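You operate a simulated robot arm through the tools that you are given. There is no shell and no other tool. Be economical: measure what you need, move in short steps, check, and stop when the job is done.

You are at the controls of a simulated robot arm. One attempt, no reset.

Task
Put things in order on the top of the pine table. At the end: the yellow mixing cup from the top of the pine table stands where the silver bracket stood; the blue roller sleeve stands where the clear jar stood; the clear jar stands where the yellow mixing cup stood; the silver bracket stands on top of the blue labelled board (marked "LONG"); whatever was shut is shut again. Leave all else as you found it, and nothing knocked over.

It is judged by the outcome, as a careful person would: the job done as asked, and still so three seconds after it is handed in. It fails if anything else is knocked over, pushed out of place, dropped, spilled or broken.

Robot
A 6-joint arm with a two-finger parallel gripper, fixed in place. Base frame: the origin is at the foot of the arm, x ahead of it, y to its left, z up; the work surface is at about z = 0. Readings come in m, degrees, newtons and seconds.
With the tool pointing down near the work surface it reaches from about 0.14 to 0.58 m from the base axis. Its first joint turns from -66.0 to 66.0 degrees. Payload 2.1 kg.
The TCP is the grasp point between the finger pads, 0.03 m short of the fingertips. In the tool frame z runs along the fingers and y along their closing line. The gripper opens to 0.094 m. The fingers are 0.028 m wide and 0.01 m thick; the gripper's body (0.05 by 0.096 m) begins 0.055 m behind the TCP.
Orientation is told as [roll, pitch, yaw] about the base's x, y, z axes, in that order, counted from this pose: with the fingers straight down and closing along the base's y, the tool's x points along the base's -x, its y along +y and its z along -z.

Tools
- The arm moves only by the tool send_rows. Its argument "series" is one flat list of numbers, 6 for each row, row after row: the shift along the tool's x, y, z in units of 25 mm (1.0 is 25 mm), then the turn, a rotation vector about the tool's x, y, z in units of 8 degrees (1.0 is 8 degrees). In form: [x, y, z, rx, ry, rz, x, y, z, rx, ry, rz, ...]. A call has 1 to 20 rows; each row shifts and turns the commanded pose from where the row before left it, along the tool's axes as they then stand. "fingers" is the finger opening in m, from 0 to 0.094, set as the call begins (left out, the last holds). A call with a number of a shift or a turn outside -1 to 1 is refused whole. Rows are played at 5 a second. More than 0.05 m and 8.6 degrees between two rows, or a gripper value outside its range, and nothing of the call is played. A pose out of reach is approached as far as the arm can. The call stops where the force on the tool passes 40 N (or 10 N more than at its start, if that is more) or the arm is blocked; 0.2 s more then pass. The fingers move at their own pace (about 0.072 m/s each) and stop on an object; they squeeze with about 33 N. The grip force told is the motor's: it shows also when the fingers shut on nothing. Time passes only in rows, and 0.2 s behind the last, so rows that do not move let the fingers close. The reply holds the time, the measured pose of the TCP, the force on the tool along the base axes, the opening and the grip force, in the units named above and with some noise.
- Cameras (640 x 400 px; columns grow to the right, rows downward): "scene" is fixed at [0.0431, -0.3664, 0.4778]; the picture's right is [0.86, -0.50, 0.00], its down [-0.31, -0.54, -0.78] and it looks along [0.39, 0.68, -0.62] (base axes); focal length 240 px, centre (320, 200). "wrist" rides on the gripper at [0.076, 0.014, -0.102] in the tool frame; the picture's right is [-0.18, 0.98, 0.00], its down [-0.75, -0.14, -0.64] and it looks along [-0.63, -0.12, 0.77] (tool axes); focal length 243 px, centre (320, 200). There is no depth. A picture from a camera that has moved, and an enlarged one, comes with that camera's place and axes in the base frame and with its lens.
- grab_frame(camera): a new picture of that camera. The clock stands still meanwhile.
- zoom(camera, box): a new picture of the part [left, top, right, bottom] of that camera's present view, enlarged. The clock stands still meanwhile.
- close_job(): hands the job in; it is judged then, once.

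Work in short steps. Places have to be worked out from the pictures, the camera data and where the tool is seen: move nearer, look again, correct. Check each grasp and each placing, and mend what went wrong. You have 120 turns and 76 pictures in all, those below and enlarged ones among them. Open the gripper and draw the arm clear of the work before you hand the job in, unless the task says otherwise; then end with one line.

The tools are called after ">>>" as a command line: name --argument value ..., lists and objects as JSON in quotes. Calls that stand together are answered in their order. send_rows: Moves the arm, as the interface text tells. Its arguments: {"type":"object","properties":{"series":{"type":"array"},"fingers":{"type":"number"}},"required":["series"]} The other tools are called the same way: grab_frame (camera) takes a picture; zoom (camera, box) takes an enlarged picture of a part of a camera's view; close_job () hands the job in.

At the start:

```text
clock: 0.0
tool_pos: [0.2086, 0.1696, 0.2717]
tcp_rot: [0.1, -0.1, -0.1]
contact_force: [1.2, -0.6, 0.6]
grip_width: 0.094
gripper_force: 0.0
```

scene: 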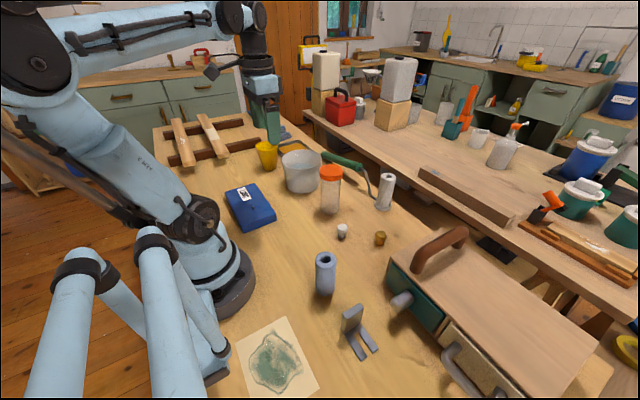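
wrist: 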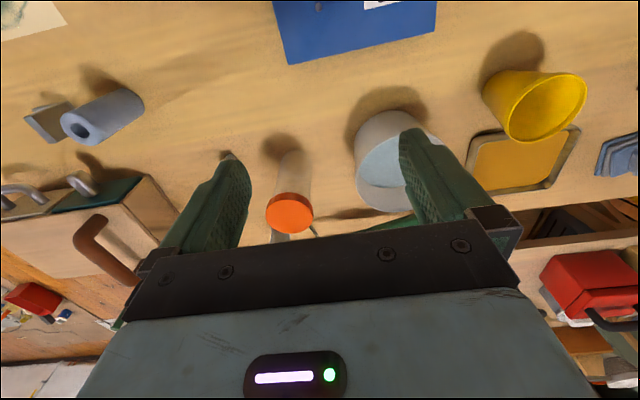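

I'll look closely at the scene first to identify the objects and labels.

>>> zoom --camera "scene" --box '[200, 120, 420, 258]'

>>> zoom --camera "scene" --box '[200, 220, 480, 395]'

>>> zoom --camera "wrist" --box '[240, 0, 640, 250]'

```text
2.90 times, centred on (310, 189) of scene
camera zoom: at [0.0431, -0.3664, 0.4778], right [0.86, -0.5, 0.0], down [-0.31, -0.54, -0.78], along [0.39, 0.68, -0.62], focal length 695 px, centre (349, 232)
```

zoom: 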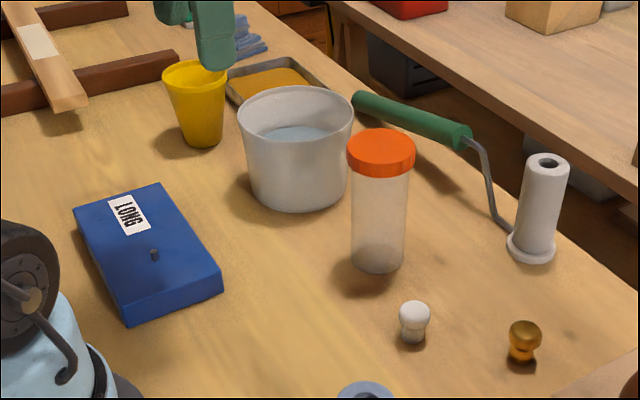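

```text
2.29 times, centred on (340, 308) of scene
camera zoom: at [0.0431, -0.3664, 0.4778], right [0.86, -0.5, 0.0], down [-0.31, -0.54, -0.78], along [0.39, 0.68, -0.62], focal length 548 px, centre (274, -46)
```

zoom: 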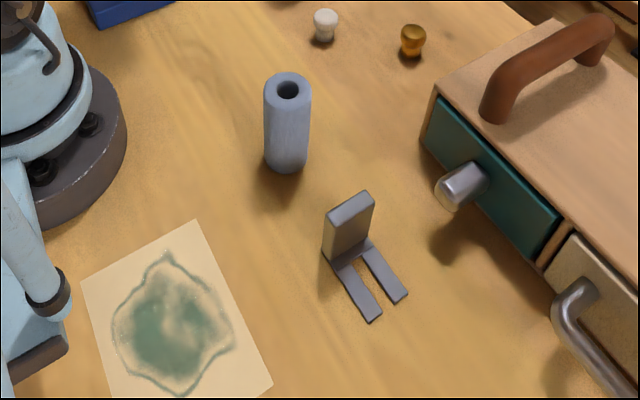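

```text
1.60 times, centred on (440, 125) of wrist
camera zoom: at [0.132, 0.1818, 0.3739], right [0.18, 0.98, 0.0], down [0.75, -0.14, 0.64], along [0.63, -0.12, -0.77], focal length 388 px, centre (128, 320)
```

zoom: 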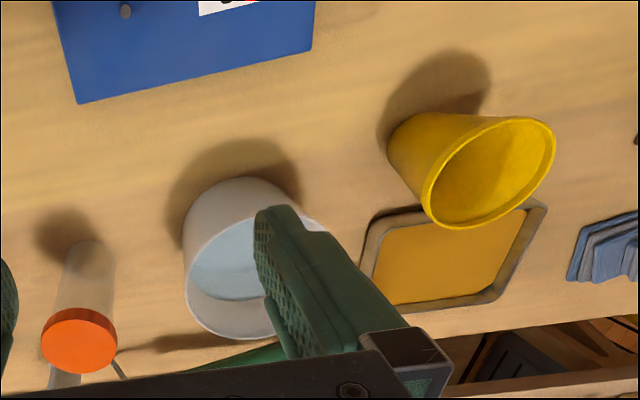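

The "LONG" board (with a small peg) is at about x .09–.185, y .14–.31, top z≈.03. The bracket is at about (.20,-.24), its plate near y -.218. No temporary spot is needed if the order is bracket, cup, jar, sleeve. I'm moving above the bracket now.

>>> send_rows --series '[0.02, -0.96, 0.15, 0, 0, 0, 0.02, -0.96, 0.15, 0, 0, 0, 0.02, -0.96, 0.15, 0, 0, 0, 0.02, -0.96, 0.15, 0, 0, 0, 0.02, -0.96, 0.15, 0, 0, 0, 0.02, -0.96, 0.15, 0, 0, 0, 0.02, -0.96, 0.15, 0, 0, 0, 0.02, -0.96, 0.15, 0, 0, 0, 0.02, -0.96, 0.15, 0, 0, 0, 0.02, -0.96, 0.15, 0, 0, 0, 0.02, -0.96, 0.15, 0, 0, 0, 0.02, -0.96, 0.15, 0, 0, 0, 0.02, -0.96, 0.15, 0, 0, 0, 0.02, -0.96, 0.15, 0, 0, 0, 0.02, -0.96, 0.15, 0, 0, 0, 0.02, -0.96, 0.15, 0, 0, 0]' --fingers 0.06

>>> grab_frame --camera "wrist"

>>> grab_frame --camera "scene"

```text
clock: 3.4
tool_pos: [0.1995, -0.2157, 0.2099]
tcp_rot: [0.0, 0.0, 0.1]
contact_force: [-0.8, -0.2, 0.5]
grip_width: 0.06
gripper_force: 0.0
```

```text
70 pictures are left
camera wrist: at [0.1234, -0.2035, 0.3115], right [0.18, 0.98, 0.0], down [0.75, -0.14, 0.64], along [0.63, -0.12, -0.77], focal length 243 px, centre (320, 200)
```

wrist: 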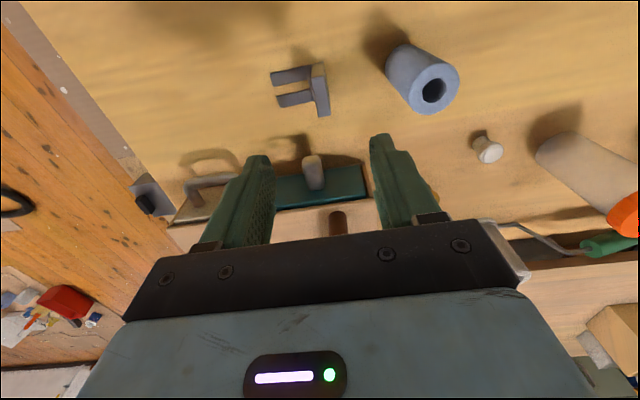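

```text
69 pictures are left
```

scene: 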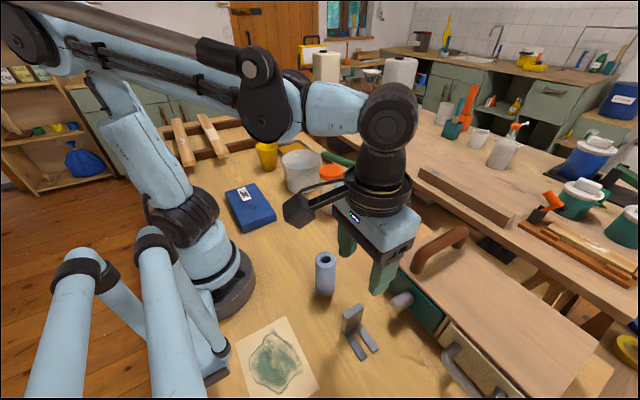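

The bracket is visible ahead of the camera; I'll zoom in to measure it.

>>> zoom --camera "wrist" --box '[250, 40, 410, 140]'

```text
4.00 times, centred on (330, 90) of wrist
camera zoom: at [0.1234, -0.2035, 0.3115], right [0.18, 0.98, 0.0], down [0.75, -0.14, 0.64], along [0.63, -0.12, -0.77], focal length 970 px, centre (280, 640)
```

zoom: 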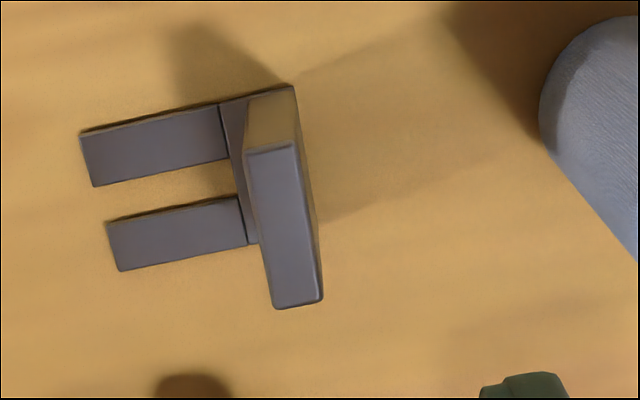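

Plate top centre measures about (.196,-.2165, z≈.07), aligned with the base axes; the footprint centre is about (.197,-.241). I'm descending to TCP z=.05 and gripping.

>>> send_rows --series '[0.14, -0.03, 0.9, 0, 0, 0, 0, 0, 0.9, 0, 0, 0, 0, 0, 0.9, 0, 0, 0, 0, 0, 0.9, 0, 0, 0, 0, 0, 0.9, 0, 0, 0, 0, 0, 0.9, 0, 0, 0, 0, 0, 0.95, 0, 0, 0, 0, 0, 0, 0, 0, 0]'

>>> send_rows --series '[0, 0, 0, 0, 0, 0, 0, 0, 0, 0, 0, 0, 0, 0, 0, 0, 0, 0, 0, 0, 0, 0, 0, 0]' --fingers 0

>>> grab_frame --camera "scene"

```text
clock: 5.2
tool_pos: [0.1968, -0.2146, 0.0534]
tcp_rot: [0.1, 0.0, -0.1]
contact_force: [-0.1, 0.1, 0.9]
grip_width: 0.0598
gripper_force: 0.2
```

```text
clock: 6.2
tool_pos: [0.1956, -0.2144, 0.0534]
tcp_rot: [0.1, 0.0, -0.1]
contact_force: [-1.3, 0.6, 0.2]
grip_width: 0.0181
gripper_force: 33.5
```

```text
67 pictures are left
```

scene: 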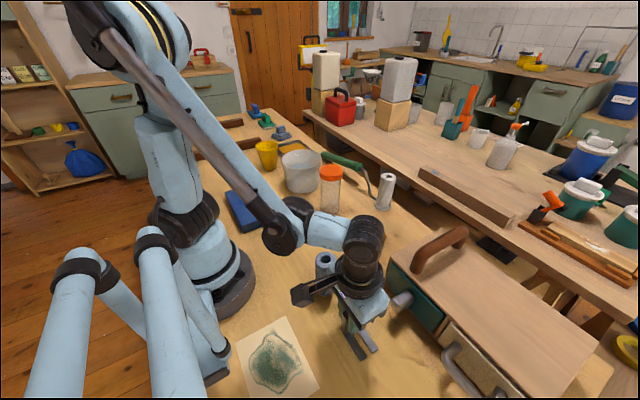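

Bracket gripped (width .018). Lifting straight up, then travelling toward the board.

>>> send_rows --series '[0, 0, -0.4, 0, 0, 0, 0, 0, -0.8, 0, 0, 0, 0, 0, -0.96, 0, 0, 0, 0, 0, -0.96, 0, 0, 0, 0, 0, -0.96, 0, 0, 0, 0, 0, -0.96, 0, 0, 0, 0, 0, -0.96, 0, 0, 0, 0, 0, -0.8, 0, 0, 0, 0, 0, -0.3, 0, 0, 0, 0, 0, 0, 0, 0, 0]'

>>> send_rows --series '[-0.1, 0.9, 0, 0, 0, 0, -0.1, 0.96, 0, 0, 0, 0, -0.1, 0.96, 0, 0, 0, 0, 0, 0.96, 0, 0, 0, 0, 0, 0.96, 0, 0, 0, 0, 0, 0.96, 0, 0, 0, 0, 0, 0.96, 0, 0, 0, 0, 0, 0.96, 0, 0, 0, 0, 0, 0.96, 0, 0, 0, 0, 0, 0.96, 0, 0, 0, 0, 0, 0.96, 0, 0, 0, 0, 0, 0.96, 0, 0, 0, 0, 0, 0.96, 0, 0, 0, 0, 0, 0.96, 0, 0, 0, 0, 0.4, 0.96, 0, 0, 0, 0, 0.5, 0.96, 0, 0, 0, 0, 0.5, 0.96, 0, 0, 0, 0, 0.5, 0.96, 0, 0, 0, 0, 0.5, 0.96, 0, 0, 0, 0, 0, 0.96, 0, 0, 0, 0]'

>>> grab_frame --camera "scene"

>>> grab_frame --camera "wrist"

```text
clock: 8.4
tool_pos: [0.1962, -0.2163, 0.2285]
tcp_rot: [0.1, -0.1, 0.0]
contact_force: [-0.3, 0.4, -1.6]
grip_width: 0.0177
gripper_force: 33.2
```

```text
clock: 12.6
tool_pos: [0.1445, 0.2616, 0.23]
tcp_rot: [0.1, -0.1, 0.0]
contact_force: [-0.7, 0.1, -2.0]
grip_width: 0.0179
gripper_force: 33.1
```

```text
66 pictures are left
```

scene: 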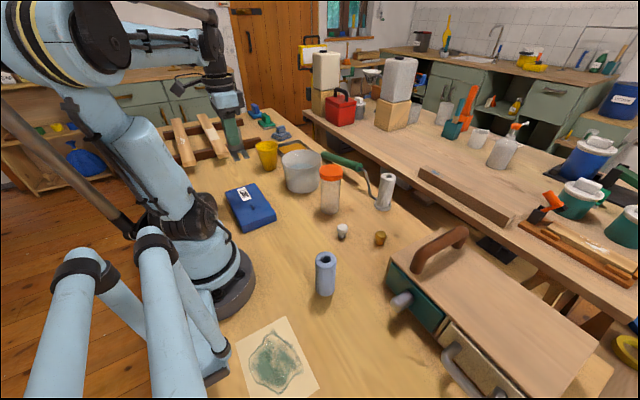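

```text
65 pictures are left
camera wrist: at [0.0674, 0.2759, 0.3312], right [0.18, 0.98, 0.0], down [0.75, -0.14, 0.64], along [0.63, -0.12, -0.77], focal length 243 px, centre (320, 200)
```

wrist: 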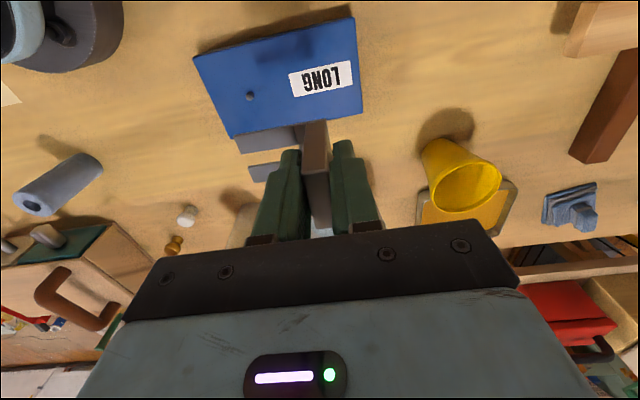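

Bracket is held upright with prongs toward -y. Board top is about x .09–.185, y .133–.305, with the peg at (.139,.18). I'm targeting TCP (.138,.273) and descending to just above the board.

>>> send_rows --series '[0.26, 0.46, 0, 0, 0, 0, 0, 0, 0.9, 0, 0, 0, 0, 0, 0.9, 0, 0, 0, 0, 0, 0.9, 0, 0, 0, 0, 0, 0.9, 0, 0, 0, 0, 0, 0.9, 0, 0, 0, 0, 0, 0.5, 0, 0, 0, 0, 0, 0, 0, 0, 0]'

>>> zoom --camera "scene" --box '[180, 130, 340, 230]'

>>> grab_frame --camera "wrist"

```text
clock: 14.4
tool_pos: [0.1373, 0.2744, 0.1049]
tcp_rot: [0.1, 0.0, 0.0]
contact_force: [1.1, -0.5, -0.9]
grip_width: 0.0175
gripper_force: 33.0
```

```text
4.00 times, centred on (260, 180) of scene
camera zoom: at [0.0431, -0.3664, 0.4778], right [0.86, -0.5, 0.0], down [-0.31, -0.54, -0.78], along [0.39, 0.68, -0.62], focal length 959 px, centre (560, 280)
```

zoom: 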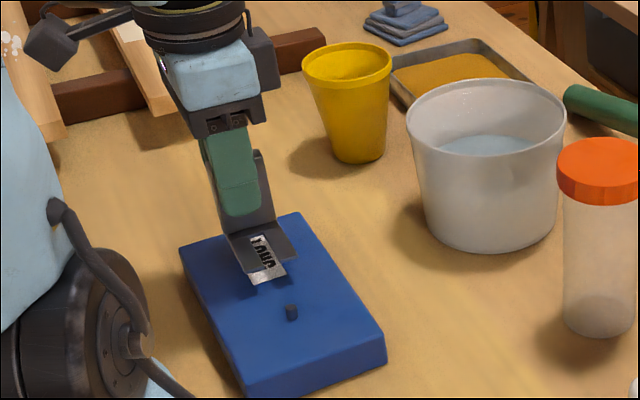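

```text
63 pictures are left
camera wrist: at [0.0609, 0.2874, 0.2063], right [0.18, 0.98, 0.0], down [0.75, -0.14, 0.64], along [0.63, -0.12, -0.77], focal length 243 px, centre (320, 200)
```

wrist: 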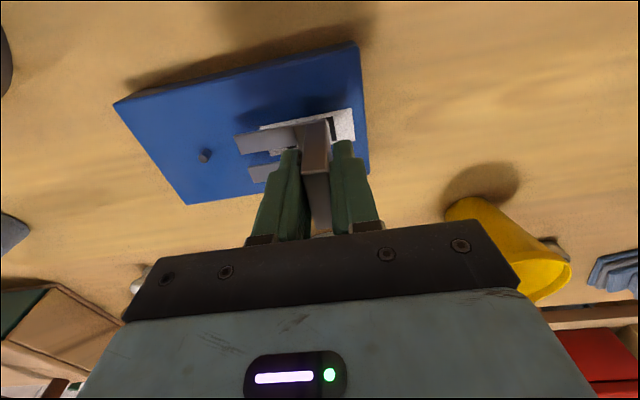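

Bracket is over the board. Lowering slowly to meet the surface.

>>> send_rows --series '[0, 0, 0.3, 0, 0, 0, 0, 0, 0.2, 0, 0, 0, 0, 0, 0.12, 0, 0, 0, 0, 0, 0.12, 0, 0, 0, 0, 0, 0, 0, 0, 0]'

>>> zoom --camera "scene" --box '[200, 150, 296, 210]'

```text
clock: 15.6
tool_pos: [0.1381, 0.2741, 0.0865]
tcp_rot: [0.0, 0.0, 0.0]
contact_force: [0.5, 0.0, -0.3]
grip_width: 0.0177
gripper_force: 32.9
```

```text
6.67 times, centred on (248, 180) of scene
camera zoom: at [0.0431, -0.3664, 0.4778], right [0.86, -0.5, 0.0], down [-0.31, -0.54, -0.78], along [0.39, 0.68, -0.62], focal length 1598 px, centre (800, 333)
```

zoom: 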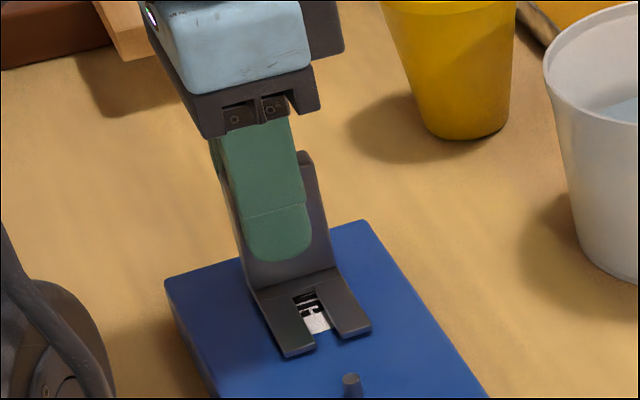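

Still a couple of millimetres up with no contact force; continuing in small steps.

>>> send_rows --series '[0, 0, 0.08, 0, 0, 0, 0, 0, 0, 0, 0, 0]'

>>> send_rows --series '[0, 0, 0.06, 0, 0, 0, 0, 0, 0, 0, 0, 0]'

>>> send_rows --series '[0, 0, 0.05, 0, 0, 0, 0, 0, 0, 0, 0, 0]'

```text
clock: 16.2
tool_pos: [0.137, 0.2753, 0.0839]
tcp_rot: [0.1, 0.1, -0.1]
contact_force: [-0.8, 0.2, -1.0]
grip_width: 0.018
gripper_force: 32.8
```

```text
clock: 16.8
tool_pos: [0.1365, 0.2744, 0.0833]
tcp_rot: [0.1, -0.1, -0.1]
contact_force: [-4.3, 2.2, 25.3]
grip_width: 0.0179
gripper_force: 33.0
```

```text
clock: 17.4
tool_pos: [0.1386, 0.2742, 0.0817]
tcp_rot: [0.1, -0.1, 0.0]
contact_force: [-4.0, 6.5, 25.1]
grip_width: 0.0179
gripper_force: 33.4
```

Contact reached. Easing off, opening partly, and lifting away.

>>> send_rows --series '[0, 0, -0.06, 0, 0, 0, 0, 0, 0, 0, 0, 0]'

>>> send_rows --series '[0, 0, 0, 0, 0, 0, 0, 0, 0, 0, 0, 0, 0, 0, 0, 0, 0, 0]' --fingers 0.05

>>> send_rows --series '[0, 0, -0.4, 0, 0, 0, 0, 0, -0.8, 0, 0, 0, 0, 0, -0.9, 0, 0, 0, 0, 0, -0.9, 0, 0, 0, 0, 0, -0.9, 0, 0, 0, 0, 0, -0.9, 0, 0, 0, 0, 0, -0.9, 0, 0, 0]'

>>> grab_frame --camera "wrist"

>>> zoom --camera "scene" --box '[180, 120, 372, 240]'

```text
clock: 18.0
tool_pos: [0.1388, 0.2739, 0.0829]
tcp_rot: [0.0, -0.1, 0.0]
contact_force: [-0.7, -1.4, -1.5]
grip_width: 0.0176
gripper_force: 33.2
```

```text
clock: 18.8
tool_pos: [0.1383, 0.2729, 0.0832]
tcp_rot: [0.1, 0.0, -0.1]
contact_force: [-0.1, 0.5, 1.2]
grip_width: 0.0502
gripper_force: 0.1
```

```text
clock: 20.4
tool_pos: [0.1381, 0.2738, 0.2246]
tcp_rot: [0.2, 0.0, 0.1]
contact_force: [-0.6, -0.3, 0.4]
grip_width: 0.05
gripper_force: 0.1
```

```text
61 pictures are left
camera wrist: at [0.0625, 0.2865, 0.3272], right [0.18, 0.98, 0.0], down [0.75, -0.14, 0.64], along [0.63, -0.12, -0.77], focal length 243 px, centre (320, 200)
```

wrist: 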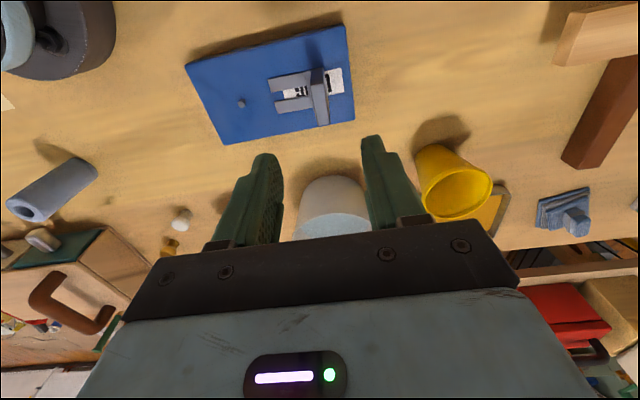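

```text
3.33 times, centred on (276, 180) of scene
camera zoom: at [0.0431, -0.3664, 0.4778], right [0.86, -0.5, 0.0], down [-0.31, -0.54, -0.78], along [0.39, 0.68, -0.62], focal length 799 px, centre (467, 267)
```

zoom: 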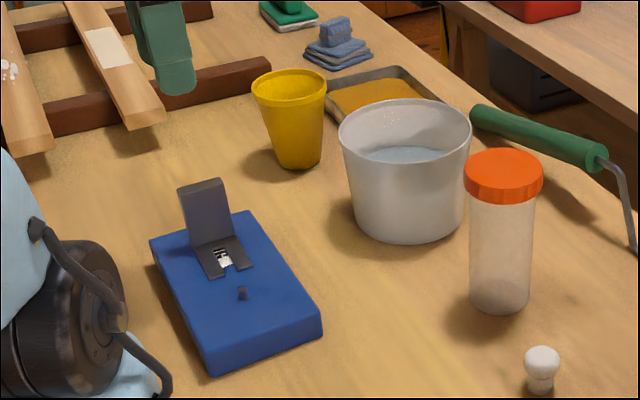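

Bracket stands on the board, clear of the peg. Next, moving above the yellow cup near (.271,.433) with open fingers.

>>> send_rows --series '[-0.75, 0.9, 0, 0, 0, 0, -0.75, 0.9, 0, 0, 0, 0, -0.75, 0.9, 0, 0, 0, 0, -0.75, 0.9, 0, 0, 0, 0, -0.75, 0.9, 0, 0, 0, 0, -0.75, 0.9, 0, 0, 0, 0, -0.75, 0.9, 0, 0, 0, 0, 0, 0, 0, 0, 0, 0]' --fingers 0.094

>>> grab_frame --camera "wrist"

```text
clock: 22.2
tool_pos: [0.2702, 0.4316, 0.2238]
tcp_rot: [0.1, 0.0, 0.0]
contact_force: [0.0, -0.5, 0.1]
grip_width: 0.0938
gripper_force: 0.0
```

```text
59 pictures are left
camera wrist: at [0.1937, 0.4444, 0.3267], right [0.18, 0.98, 0.0], down [0.75, -0.14, 0.64], along [0.63, -0.12, -0.77], focal length 243 px, centre (320, 200)
```

wrist: 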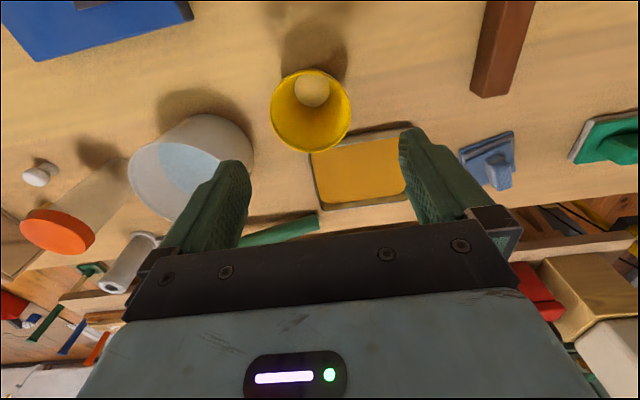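

The wrist view puts the cup near (.277,.419), rim Ø≈.078. Correcting and descending to just above the rim to look again.

>>> send_rows --series '[-0.25, -0.48, 0, 0, 0, 0, 0, 0, 0.8, 0, 0, 0, 0, 0, 0.8, 0, 0, 0, 0, 0, 0.8, 0, 0, 0, 0, 0, 0.8, 0, 0, 0, 0, 0, 0, 0, 0, 0]'

>>> grab_frame --camera "wrist"

>>> zoom --camera "scene" --box '[200, 80, 360, 180]'

```text
clock: 23.6
tool_pos: [0.2762, 0.4205, 0.1457]
tcp_rot: [0.0, 0.0, 0.0]
contact_force: [-0.1, 0.3, -0.5]
grip_width: 0.0944
gripper_force: 0.0
```

```text
58 pictures are left
camera wrist: at [0.1998, 0.4332, 0.2478], right [0.18, 0.98, 0.0], down [0.75, -0.14, 0.64], along [0.63, -0.12, -0.77], focal length 243 px, centre (320, 200)
```

wrist: 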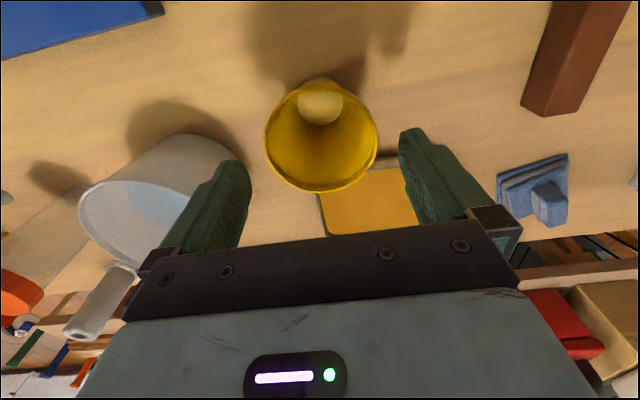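

```text
4.00 times, centred on (280, 130) of scene
camera zoom: at [0.0431, -0.3664, 0.4778], right [0.86, -0.5, 0.0], down [-0.31, -0.54, -0.78], along [0.39, 0.68, -0.62], focal length 959 px, centre (480, 480)
```

zoom: 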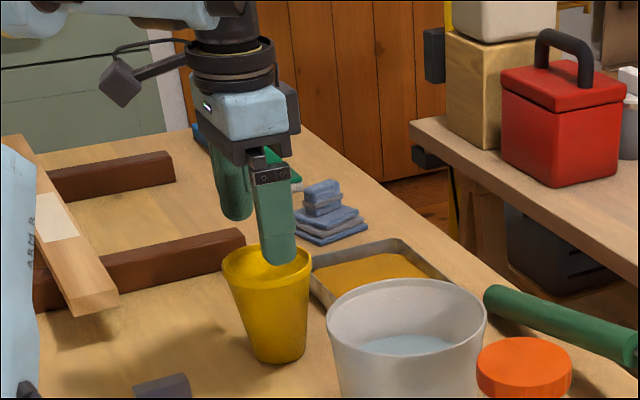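

Alignment is good (rim centred between the fingers). Descending around the cup to TCP z≈.05, then gripping.

>>> send_rows --series '[-0.06, 0, 0.6, 0, 0, 0, 0, 0, 0.6, 0, 0, 0, 0, 0, 0.6, 0, 0, 0, 0, 0, 0.7, 0, 0, 0, 0, 0, 0.7, 0, 0, 0, 0, 0, 0.6, 0, 0, 0, 0, 0, 0, 0, 0, 0]'

>>> send_rows --series '[0, 0, 0, 0, 0, 0, 0, 0, 0, 0, 0, 0, 0, 0, 0, 0, 0, 0, 0, 0, 0, 0, 0, 0]' --fingers 0.04

>>> grab_frame --camera "wrist"

```text
clock: 25.2
tool_pos: [0.2784, 0.4206, 0.0504]
tcp_rot: [0.2, 0.0, 0.0]
contact_force: [-0.1, -0.2, -0.4]
grip_width: 0.0942
gripper_force: 0.1
```

```text
clock: 26.2
tool_pos: [0.2786, 0.4205, 0.0502]
tcp_rot: [0.1, 0.1, 0.1]
contact_force: [-0.5, -0.2, -0.1]
grip_width: 0.0784
gripper_force: 32.5
```

```text
56 pictures are left
camera wrist: at [0.2013, 0.4332, 0.153], right [0.18, 0.98, 0.0], down [0.75, -0.14, 0.64], along [0.63, -0.12, -0.77], focal length 243 px, centre (320, 200)
```

wrist: 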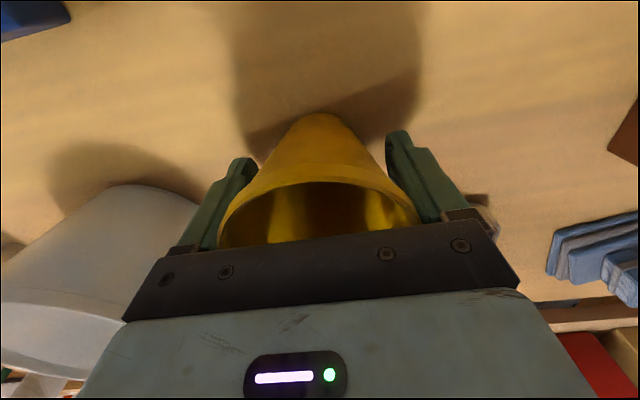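

The fingers touch the rim (.078), which is high on the pads. I'll reopen, rise ~2.3 cm so the rim sits nearer the TCP, and regrip.

>>> send_rows --series '[0, 0, 0, 0, 0, 0, 0, 0, 0, 0, 0, 0, 0, 0, -0.5, 0, 0, 0, 0, 0, -0.45, 0, 0, 0, 0, 0, 0, 0, 0, 0]' --fingers 0.094

>>> send_rows --series '[0, 0, 0, 0, 0, 0, 0, 0, 0, 0, 0, 0, 0, 0, 0, 0, 0, 0, 0, 0, 0, 0, 0, 0]' --fingers 0.04

>>> send_rows --series '[0, 0, -0.3, 0, 0, 0, 0, 0, -0.5, 0, 0, 0, 0, 0, 0, 0, 0, 0]'

>>> zoom --camera "scene" --box '[200, 80, 360, 180]'

```text
clock: 27.4
tool_pos: [0.2767, 0.4211, 0.0741]
tcp_rot: [0.1, 0.0, 0.0]
contact_force: [-0.5, 0.1, -0.5]
grip_width: 0.0939
gripper_force: 0.0
```

```text
clock: 28.4
tool_pos: [0.2763, 0.4206, 0.0739]
tcp_rot: [0.2, -0.1, 0.1]
contact_force: [0.0, -0.7, 5.3]
grip_width: 0.0789
gripper_force: 33.0
```

```text
clock: 29.2
tool_pos: [0.2779, 0.4191, 0.0943]
tcp_rot: [0.0, 0.1, 0.0]
contact_force: [-0.2, 0.5, -0.2]
grip_width: 0.0794
gripper_force: 32.5
```

```text
4.00 times, centred on (280, 130) of scene
camera zoom: at [0.0431, -0.3664, 0.4778], right [0.86, -0.5, 0.0], down [-0.31, -0.54, -0.78], along [0.39, 0.68, -0.62], focal length 959 px, centre (480, 480)
```

zoom: 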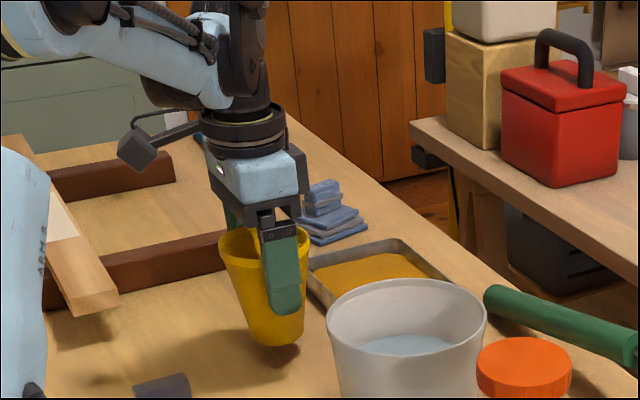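

Cup is lifting. Raising to travel height and checking its attitude.

>>> send_rows --series '[0, 0, -0.9, 0, 0, 0, 0, 0, -0.9, 0, 0, 0, 0, 0, -0.9, 0, 0, 0, 0, 0, -0.9, 0, 0, 0, 0, 0, -0.9, 0, 0, 0, 0, 0, -0.9, 0, 0, 0, 0, 0, 0, 0, 0, 0]'

>>> zoom --camera "scene" --box '[180, 40, 340, 140]'

>>> grab_frame --camera "wrist"

```text
clock: 30.8
tool_pos: [0.277, 0.4189, 0.23]
tcp_rot: [0.0, -0.1, 0.0]
contact_force: [0.2, 1.0, 0.1]
grip_width: 0.0789
gripper_force: 33.2
```

```text
4.00 times, centred on (260, 90) of scene
camera zoom: at [0.0431, -0.3664, 0.4778], right [0.86, -0.5, 0.0], down [-0.31, -0.54, -0.78], along [0.39, 0.68, -0.62], focal length 959 px, centre (560, 640)
```

zoom: 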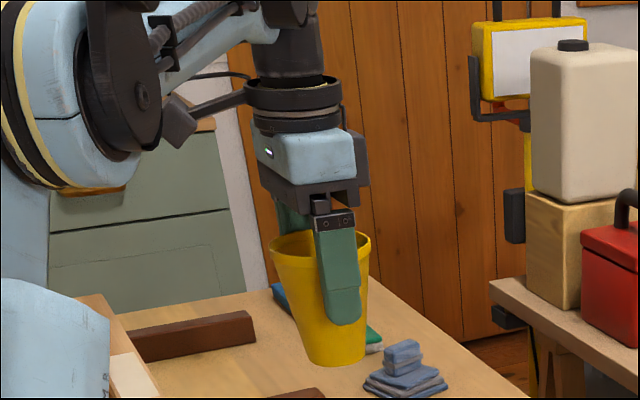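

```text
53 pictures are left
camera wrist: at [0.2005, 0.4316, 0.3315], right [0.18, 0.98, 0.0], down [0.75, -0.14, 0.64], along [0.63, -0.12, -0.77], focal length 243 px, centre (320, 200)
```

wrist: 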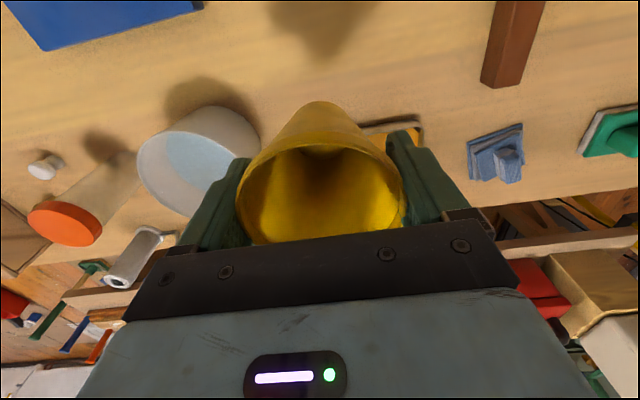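

Cup is held upright with its bottom at about z .156, above everything on the path. Travelling to over the bracket's old place (.197,-.241).

>>> send_rows --series '[0.1, -0.6, -0.1, 0, 0, 0, 0.115, -0.943, -0.1, 0, 0, 0, 0.115, -0.943, -0.1, 0, 0, 0, 0.115, -0.943, 0, 0, 0, 0, 0.115, -0.943, 0, 0, 0, 0, 0.115, -0.943, 0, 0, 0, 0, 0.115, -0.943, 0, 0, 0, 0, 0.115, -0.943, 0, 0, 0, 0, 0.115, -0.943, 0, 0, 0, 0, 0.115, -0.943, 0, 0, 0, 0, 0.115, -0.943, 0, 0, 0, 0, 0.115, -0.943, 0, 0, 0, 0, 0.115, -0.943, 0, 0, 0, 0, 0.115, -0.943, 0, 0, 0, 0]'

>>> send_rows --series '[0.115, -0.943, 0, 0, 0, 0, 0.115, -0.943, 0, 0, 0, 0, 0.115, -0.943, 0, 0, 0, 0, 0.115, -0.943, 0, 0, 0, 0, 0.115, -0.943, 0, 0, 0, 0, 0.115, -0.943, 0, 0, 0, 0, 0.115, -0.943, 0, 0, 0, 0, 0.115, -0.943, 0, 0, 0, 0, 0.115, -0.943, 0, 0, 0, 0, 0.115, -0.943, 0, 0, 0, 0, 0.115, -0.943, 0, 0, 0, 0, 0.115, -0.943, 0, 0, 0, 0, 0.115, -0.943, 0, 0, 0, 0, 0.115, -0.943, 0, 0, 0, 0, 0, 0, 0, 0, 0, 0]'

>>> grab_frame --camera "scene"

```text
clock: 33.8
tool_pos: [0.2364, 0.0972, 0.2362]
tcp_rot: [0.1, 0.0, 0.1]
contact_force: [-0.7, 1.2, -0.8]
grip_width: 0.0785
gripper_force: 32.9
```

```text
clock: 37.0
tool_pos: [0.1957, -0.2319, 0.2354]
tcp_rot: [0.2, 0.0, 0.1]
contact_force: [-0.3, 0.3, -1.2]
grip_width: 0.0787
gripper_force: 33.2
```

```text
52 pictures are left
```

scene: 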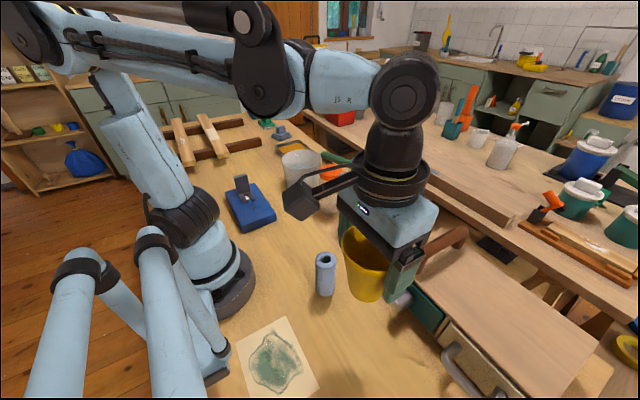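

Adjusting 9 mm in -y and lowering the cup to just above the table.

>>> send_rows --series '[-0.04, -0.36, 0, 0, 0, 0, 0, 0, 0.9, 0, 0, 0, 0, 0, 0.9, 0, 0, 0, 0, 0, 0.9, 0, 0, 0, 0, 0, 0.9, 0, 0, 0, 0, 0, 0.9, 0, 0, 0, 0, 0, 0.9, 0, 0, 0, 0, 0, 0.7, 0, 0, 0, 0, 0, 0, 0, 0, 0]'

>>> grab_frame --camera "scene"

```text
clock: 39.0
tool_pos: [0.198, -0.2416, 0.083]
tcp_rot: [0.1, 0.0, 0.1]
contact_force: [0.5, -0.1, -0.6]
grip_width: 0.0786
gripper_force: 32.9
```

```text
51 pictures are left
```

scene: 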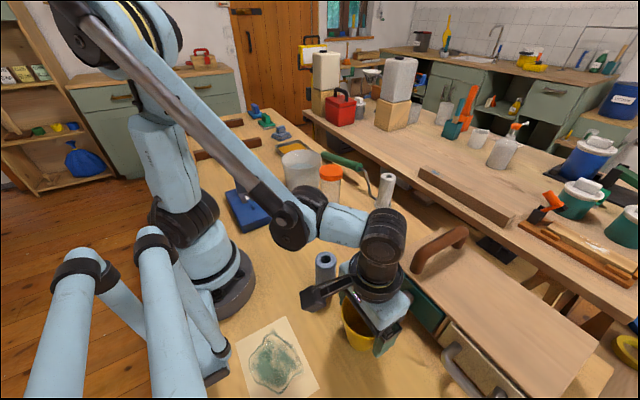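

Now the last few millimetres.

>>> send_rows --series '[0, 0, 0.2, 0, 0, 0, 0, 0, 0.1, 0, 0, 0, 0, 0, 0, 0, 0, 0]'

>>> send_rows --series '[0, 0, 0.06, 0, 0, 0, 0, 0, 0, 0, 0, 0]'

>>> zoom --camera "scene" --box '[290, 250, 450, 350]'

```text
clock: 39.8
tool_pos: [0.1975, -0.2411, 0.0774]
tcp_rot: [0.1, 0.0, -0.1]
contact_force: [-0.3, 0.6, 0.0]
grip_width: 0.0786
gripper_force: 32.1
```

```text
clock: 40.4
tool_pos: [0.1973, -0.2416, 0.0749]
tcp_rot: [0.1, 0.0, 0.0]
contact_force: [0.5, 0.1, -0.7]
grip_width: 0.0785
gripper_force: 32.7
```

```text
4.00 times, centred on (370, 300) of scene
camera zoom: at [0.0431, -0.3664, 0.4778], right [0.86, -0.5, 0.0], down [-0.31, -0.54, -0.78], along [0.39, 0.68, -0.62], focal length 959 px, centre (120, -200)
```

zoom: 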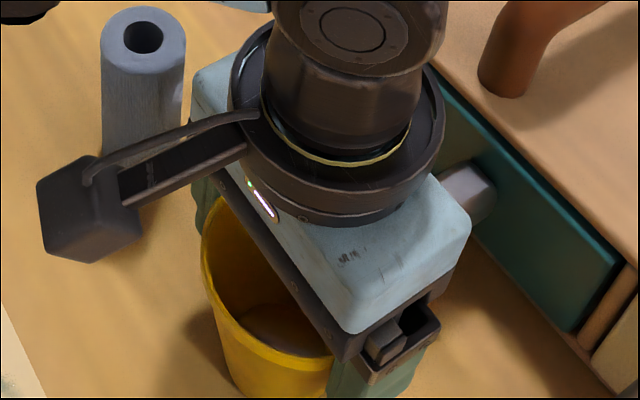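

No contact yet; continuing by 1–1.5 mm steps.

>>> send_rows --series '[0, 0, 0.06, 0, 0, 0, 0, 0, 0, 0, 0, 0]'

>>> send_rows --series '[0, 0, 0.05, 0, 0, 0, 0, 0, 0, 0, 0, 0]'

```text
clock: 40.9
tool_pos: [0.1982, -0.2405, 0.074]
tcp_rot: [0.2, -0.1, 0.1]
contact_force: [-0.4, 0.9, 15.0]
grip_width: 0.0786
gripper_force: 33.1
stopped in row 2: the force on the tool passed its limit (the readings are from after the stop); the commanded pose is now the measured one
```

```text
clock: 41.3
tool_pos: [0.1983, -0.2405, 0.0738]
tcp_rot: [0.5, 0.1, 0.1]
contact_force: [-1.0, 0.7, 18.7]
grip_width: 0.0782
gripper_force: 32.5
stopped in row 1: the force on the tool passed its limit (the readings are from after the stop); the commanded pose is now the measured one
```

Contact made. Easing off, opening, and lifting straight up.

>>> send_rows --series '[0, 0, -0.03, 0, 0, 0, 0, 0, 0, 0, 0, 0]'

>>> send_rows --series '[0, 0, 0, 0, 0, 0, 0, 0, 0, 0, 0, 0, 0, 0, 0, 0, 0, 0]' --fingers 0.094

>>> send_rows --series '[0, 0, -0.4, 0, 0, 0, 0, 0, -0.8, 0, 0, 0, 0, 0, -0.9, 0, 0, 0, 0, 0, -0.9, 0, 0, 0, 0, 0, -0.9, 0, 0, 0, 0, 0, -0.9, 0, 0, 0, 0, 0, -0.9, 0, 0, 0, 0, 0, -0.9, 0, 0, 0, 0, 0, 0, 0, 0, 0]'

>>> grab_frame --camera "wrist"

>>> grab_frame --camera "scene"

```text
clock: 41.9
tool_pos: [0.199, -0.2415, 0.0752]
tcp_rot: [0.3, 0.1, 0.1]
contact_force: [0.8, -0.1, -0.2]
grip_width: 0.0786
gripper_force: 32.9
```

```text
clock: 42.7
tool_pos: [0.1987, -0.2415, 0.0742]
tcp_rot: [0.5, 0.0, 0.2]
contact_force: [-0.5, -1.0, -0.1]
grip_width: 0.0939
gripper_force: 0.0
```

```text
clock: 44.7
tool_pos: [0.2005, -0.2396, 0.2399]
tcp_rot: [0.3, 0.1, 0.1]
contact_force: [0.2, -0.1, -0.7]
grip_width: 0.0942
gripper_force: 0.0
```

```text
49 pictures are left
camera wrist: at [0.1228, -0.2279, 0.3426], right [0.18, 0.98, 0.01], down [0.75, -0.14, 0.64], along [0.63, -0.11, -0.77], focal length 243 px, centre (320, 200)
```

wrist: 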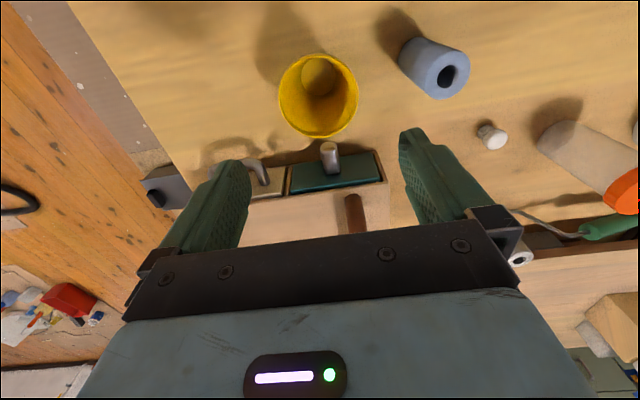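

```text
48 pictures are left
```

scene: 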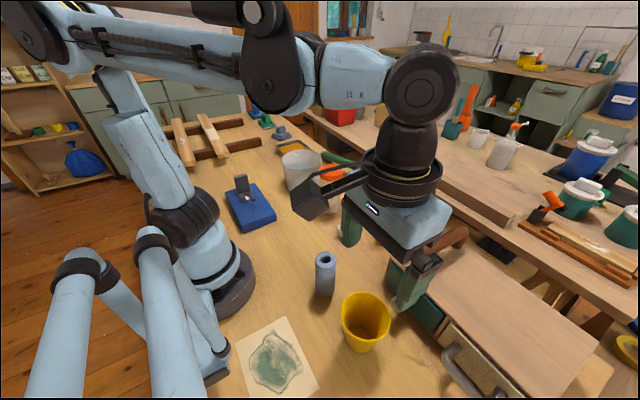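

Yellow cup stands at the bracket's old place. Next, heading above the jar (≈.348,.104), moving in y first to stay clear of the cabinet.

>>> send_rows --series '[0, 0.9, 0, 0.05, 0, 0, 0, 0.95, 0, 0, 0, 0, 0, 0.95, 0, 0, 0, 0, 0, 0.95, 0, 0, 0, 0, 0, 0.95, 0, 0, 0, 0, 0, 0.95, 0, 0, 0, 0, 0, 0.95, 0, 0, 0, 0, -0.74, 0.9, 0, 0, 0, 0, -0.74, 0.9, 0, 0, 0, 0, -0.74, 0.9, 0, 0, 0, 0, -0.74, 0.9, 0, 0, 0, 0, -0.74, 0.9, 0, 0, 0, 0, -0.74, 0.9, 0, 0, 0, 0, -0.74, 0.9, 0, 0, 0, 0, -0.74, 0.9, 0, 0, 0, 0, 0, 0, 0, 0, 0, 0]'

>>> grab_frame --camera "wrist"

```text
clock: 48.1
tool_pos: [0.3448, 0.1052, 0.2382]
tcp_rot: [0.0, 0.0, 0.0]
contact_force: [-0.1, -0.2, -0.2]
grip_width: 0.0936
gripper_force: 0.0
```

```text
47 pictures are left
camera wrist: at [0.2684, 0.119, 0.3402], right [0.18, 0.98, 0.0], down [0.75, -0.14, 0.64], along [0.63, -0.12, -0.77], focal length 243 px, centre (320, 200)
```

wrist: 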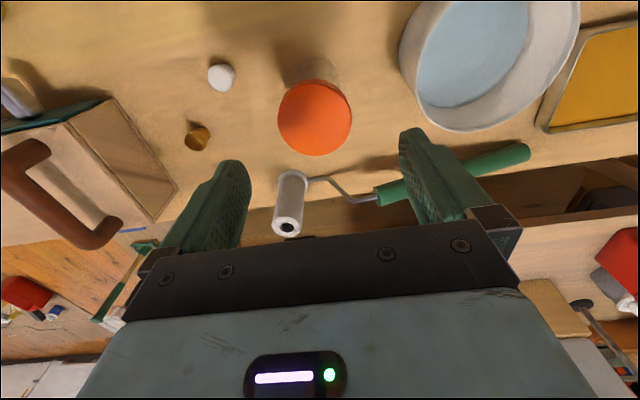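

The lid centre is near (.344,.0993), Ø≈.063, top ≈.138. The fingers have 15 mm clearance each side, and the bucket edge (y≈.184) is clear. Descending to grip the lid at TCP z≈.12.

>>> send_rows --series '[0.04, -0.24, 0, 0, 0, 0, 0, 0, 0.8, 0, 0, 0, 0, 0, 0.8, 0, 0, 0, 0, 0, 0, 0, 0, 0]'

>>> grab_frame --camera "wrist"

```text
clock: 49.1
tool_pos: [0.3453, 0.0985, 0.1984]
tcp_rot: [0.1, 0.0, 0.1]
contact_force: [-0.1, 0.4, -0.1]
grip_width: 0.0939
gripper_force: 0.1
```

```text
46 pictures are left
camera wrist: at [0.2691, 0.1122, 0.3015], right [0.18, 0.98, 0.0], down [0.75, -0.14, 0.64], along [0.63, -0.12, -0.77], focal length 243 px, centre (320, 200)
```

wrist: 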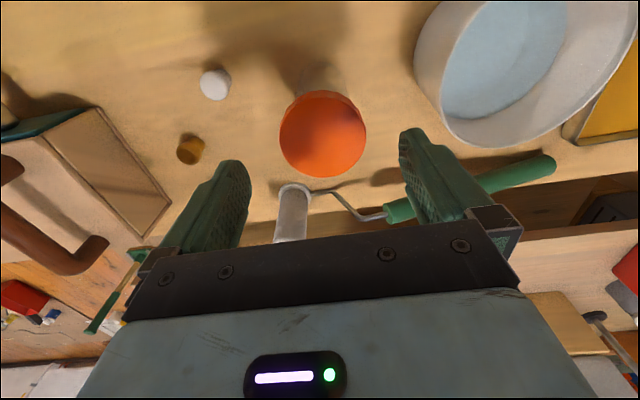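

Well aligned. Descending and gripping the lid.

>>> send_rows --series '[0, 0.06, 0.8, 0, 0, 0, 0, 0, 0.8, 0, 0, 0, 0, 0, 0.8, 0, 0, 0, 0, 0, 0.7, 0, 0, 0, 0, 0, 0, 0, 0, 0]'

>>> send_rows --series '[0, 0, 0, 0, 0, 0, 0, 0, 0, 0, 0, 0, 0, 0, 0, 0, 0, 0, 0, 0, 0, 0, 0, 0]' --fingers 0.03

>>> zoom --camera "scene" --box '[260, 130, 420, 230]'

```text
clock: 50.3
tool_pos: [0.3444, 0.0998, 0.1215]
tcp_rot: [0.1, 0.0, 0.1]
contact_force: [-0.4, 0.1, -0.7]
grip_width: 0.0941
gripper_force: 0.1
```

```text
clock: 51.3
tool_pos: [0.344, 0.0986, 0.1221]
tcp_rot: [0.0, 0.0, 0.2]
contact_force: [-0.2, 0.7, 0.2]
grip_width: 0.0632
gripper_force: 32.9
```

```text
4.00 times, centred on (340, 180) of scene
camera zoom: at [0.0431, -0.3664, 0.4778], right [0.86, -0.5, 0.0], down [-0.31, -0.54, -0.78], along [0.39, 0.68, -0.62], focal length 959 px, centre (240, 280)
```

zoom: 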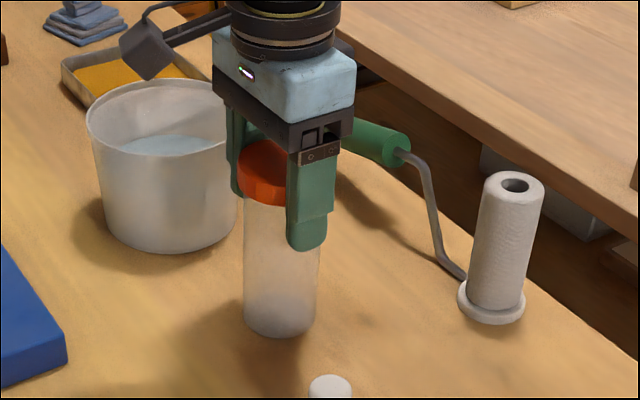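

Jar is gripped by the lid (.063). Lifting, with a check.

>>> send_rows --series '[0, 0, -0.4, 0, 0, 0, 0, 0, -0.8, 0, 0, 0, 0, 0, -0.9, 0, 0, 0, 0, 0, -0.9, 0, 0, 0, 0, 0, -0.9, 0, 0, 0, 0, 0, -0.9, 0, 0, 0, 0, 0, -0.8, 0, 0, 0, 0, 0, 0, 0, 0, 0]'

>>> grab_frame --camera "scene"

```text
clock: 53.1
tool_pos: [0.345, 0.0999, 0.2624]
tcp_rot: [0.0, 0.0, 0.1]
contact_force: [0.0, -0.3, -1.9]
grip_width: 0.0629
gripper_force: 33.5
```

```text
44 pictures are left
```

scene: 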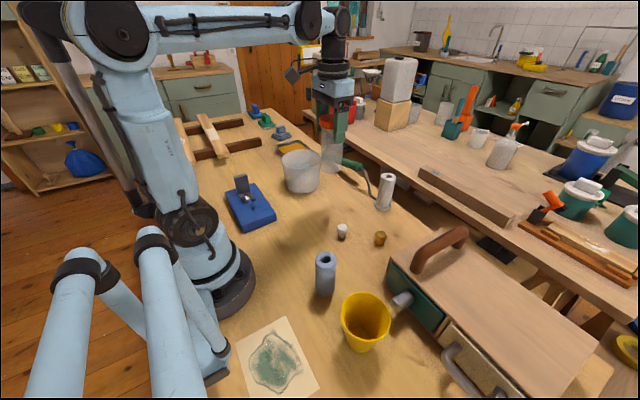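

Jar is held well, bottom at about z .14. Travelling to the cup's old place (.277,.4195).

>>> send_rows --series '[0.45, 0.7, 0, 0, 0, 0, 0.45, 0.93, 0, 0, 0, 0, 0.45, 0.93, 0, 0, 0, 0, 0.45, 0.93, 0, 0, 0, 0, 0.45, 0.93, 0, 0, 0, 0, 0.45, 0.93, 0, 0, 0, 0, 0, 0.93, 0, 0, 0, 0, 0, 0.93, 0, 0, 0, 0, 0, 0.93, 0, 0, 0, 0, 0, 0.93, 0, 0, 0, 0, 0, 0.93, 0, 0, 0, 0, 0, 0.93, 0, 0, 0, 0, 0, 0.93, 0, 0, 0, 0, 0, 0.93, 0, 0, 0, 0, 0, 0, 0, 0, 0, 0]'

>>> grab_frame --camera "scene"

```text
clock: 56.3
tool_pos: [0.2782, 0.4184, 0.261]
tcp_rot: [0.0, 0.1, 0.1]
contact_force: [-0.6, 0.1, -1.6]
grip_width: 0.063
gripper_force: 33.3
```

```text
43 pictures are left
```

scene: 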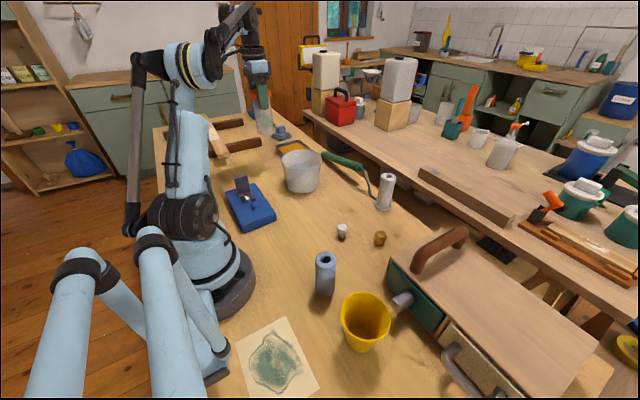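

In position. Lowering to just above the table.

>>> send_rows --series '[0, 0.04, 0.9, 0, 0, 0, 0, 0, 0.9, 0, 0, 0, 0, 0, 0.9, 0, 0, 0, 0, 0, 0.9, 0, 0, 0, 0, 0, 0.9, 0, 0, 0, 0, 0, 0.6, 0, 0, 0, 0, 0, 0.2, 0, 0, 0, 0, 0, 0, 0, 0, 0]'

>>> send_rows --series '[0, 0, 0.08, 0, 0, 0, 0, 0, 0, 0, 0, 0]'

>>> zoom --camera "scene" --box '[200, 80, 360, 180]'

```text
clock: 58.1
tool_pos: [0.2786, 0.4182, 0.129]
tcp_rot: [0.0, 0.0, 0.1]
contact_force: [0.0, -0.4, -1.6]
grip_width: 0.0628
gripper_force: 33.4
```

```text
clock: 58.7
tool_pos: [0.2792, 0.4196, 0.1269]
tcp_rot: [0.0, 0.0, 0.0]
contact_force: [0.3, 0.3, -1.3]
grip_width: 0.063
gripper_force: 33.1
```

```text
4.00 times, centred on (280, 130) of scene
camera zoom: at [0.0431, -0.3664, 0.4778], right [0.86, -0.5, 0.0], down [-0.31, -0.54, -0.78], along [0.39, 0.68, -0.62], focal length 959 px, centre (480, 480)
```

zoom: 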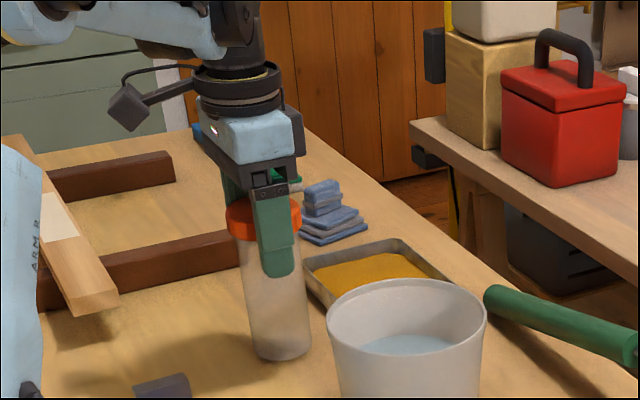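

Jar is vertical and nearly down. Small steps to contact.

>>> send_rows --series '[0, 0, 0.1, 0, 0, 0, 0, 0, 0, 0, 0, 0]'

>>> send_rows --series '[0, 0, 0.06, 0, 0, 0, 0, 0, 0, 0, 0, 0]'

>>> send_rows --series '[0, 0, 0.04, 0, 0, 0, 0, 0, 0, 0, 0, 0]'

```text
clock: 59.3
tool_pos: [0.2782, 0.4194, 0.1241]
tcp_rot: [0.0, 0.0, 0.1]
contact_force: [0.0, 0.6, -1.7]
grip_width: 0.063
gripper_force: 33.0
```

```text
clock: 59.9
tool_pos: [0.2793, 0.4182, 0.1227]
tcp_rot: [0.0, 0.1, 0.1]
contact_force: [-0.1, -0.7, -1.5]
grip_width: 0.0628
gripper_force: 33.0
```

```text
clock: 60.5
tool_pos: [0.2776, 0.42, 0.1217]
tcp_rot: [0.0, -0.1, 0.1]
contact_force: [-0.8, -0.1, -1.1]
grip_width: 0.0631
gripper_force: 32.9
```

>>> send_rows --series '[0, 0, 0.03, 0, 0, 0, 0, 0, 0, 0, 0, 0]'

>>> send_rows --series '[0, 0, 0.03, 0, 0, 0, 0, 0, 0, 0, 0, 0]'

```text
clock: 61.1
tool_pos: [0.2778, 0.4198, 0.1221]
tcp_rot: [0.0, 0.1, 0.1]
contact_force: [-0.2, 0.3, 3.9]
grip_width: 0.0627
gripper_force: 33.4
```

```text
clock: 61.7
tool_pos: [0.2779, 0.42, 0.1214]
tcp_rot: [0.0, -0.1, 0.2]
contact_force: [3.2, 2.3, 19.7]
grip_width: 0.063
gripper_force: 32.6
```

Jar is on the table. Easing off, releasing, and lifting.

>>> send_rows --series '[0, 0, -0.03, 0, 0, 0, 0, 0, 0, 0, 0, 0]'

>>> send_rows --series '[0, 0, 0, 0, 0, 0, 0, 0, 0, 0, 0, 0, 0, 0, 0, 0, 0, 0]' --fingers 0.094

>>> send_rows --series '[0, 0, -0.4, 0, 0, 0, 0, 0, -0.8, 0, 0, 0, 0, 0, -0.9, 0, 0, 0, 0, 0, -0.9, 0, 0, 0, 0, 0, -0.9, 0, 0, 0, 0, 0, 0, 0, 0, 0]'

>>> grab_frame --camera "scene"

```text
clock: 62.3
tool_pos: [0.2775, 0.4193, 0.121]
tcp_rot: [0.0, 0.1, 0.1]
contact_force: [1.5, 1.4, 3.4]
grip_width: 0.0632
gripper_force: 33.4
```

```text
clock: 63.1
tool_pos: [0.2775, 0.4189, 0.121]
tcp_rot: [0.0, 0.1, 0.1]
contact_force: [0.4, -0.4, 0.0]
grip_width: 0.0939
gripper_force: 0.0
```

```text
clock: 64.5
tool_pos: [0.2773, 0.4197, 0.22]
tcp_rot: [0.1, 0.0, 0.1]
contact_force: [0.0, -0.2, -0.1]
grip_width: 0.094
gripper_force: 0.0
```

```text
41 pictures are left
```

scene: 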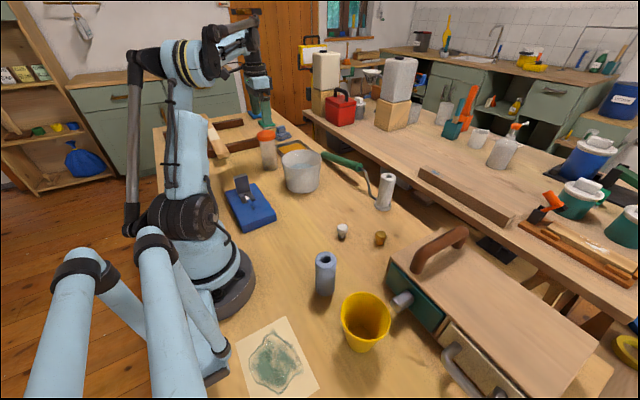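

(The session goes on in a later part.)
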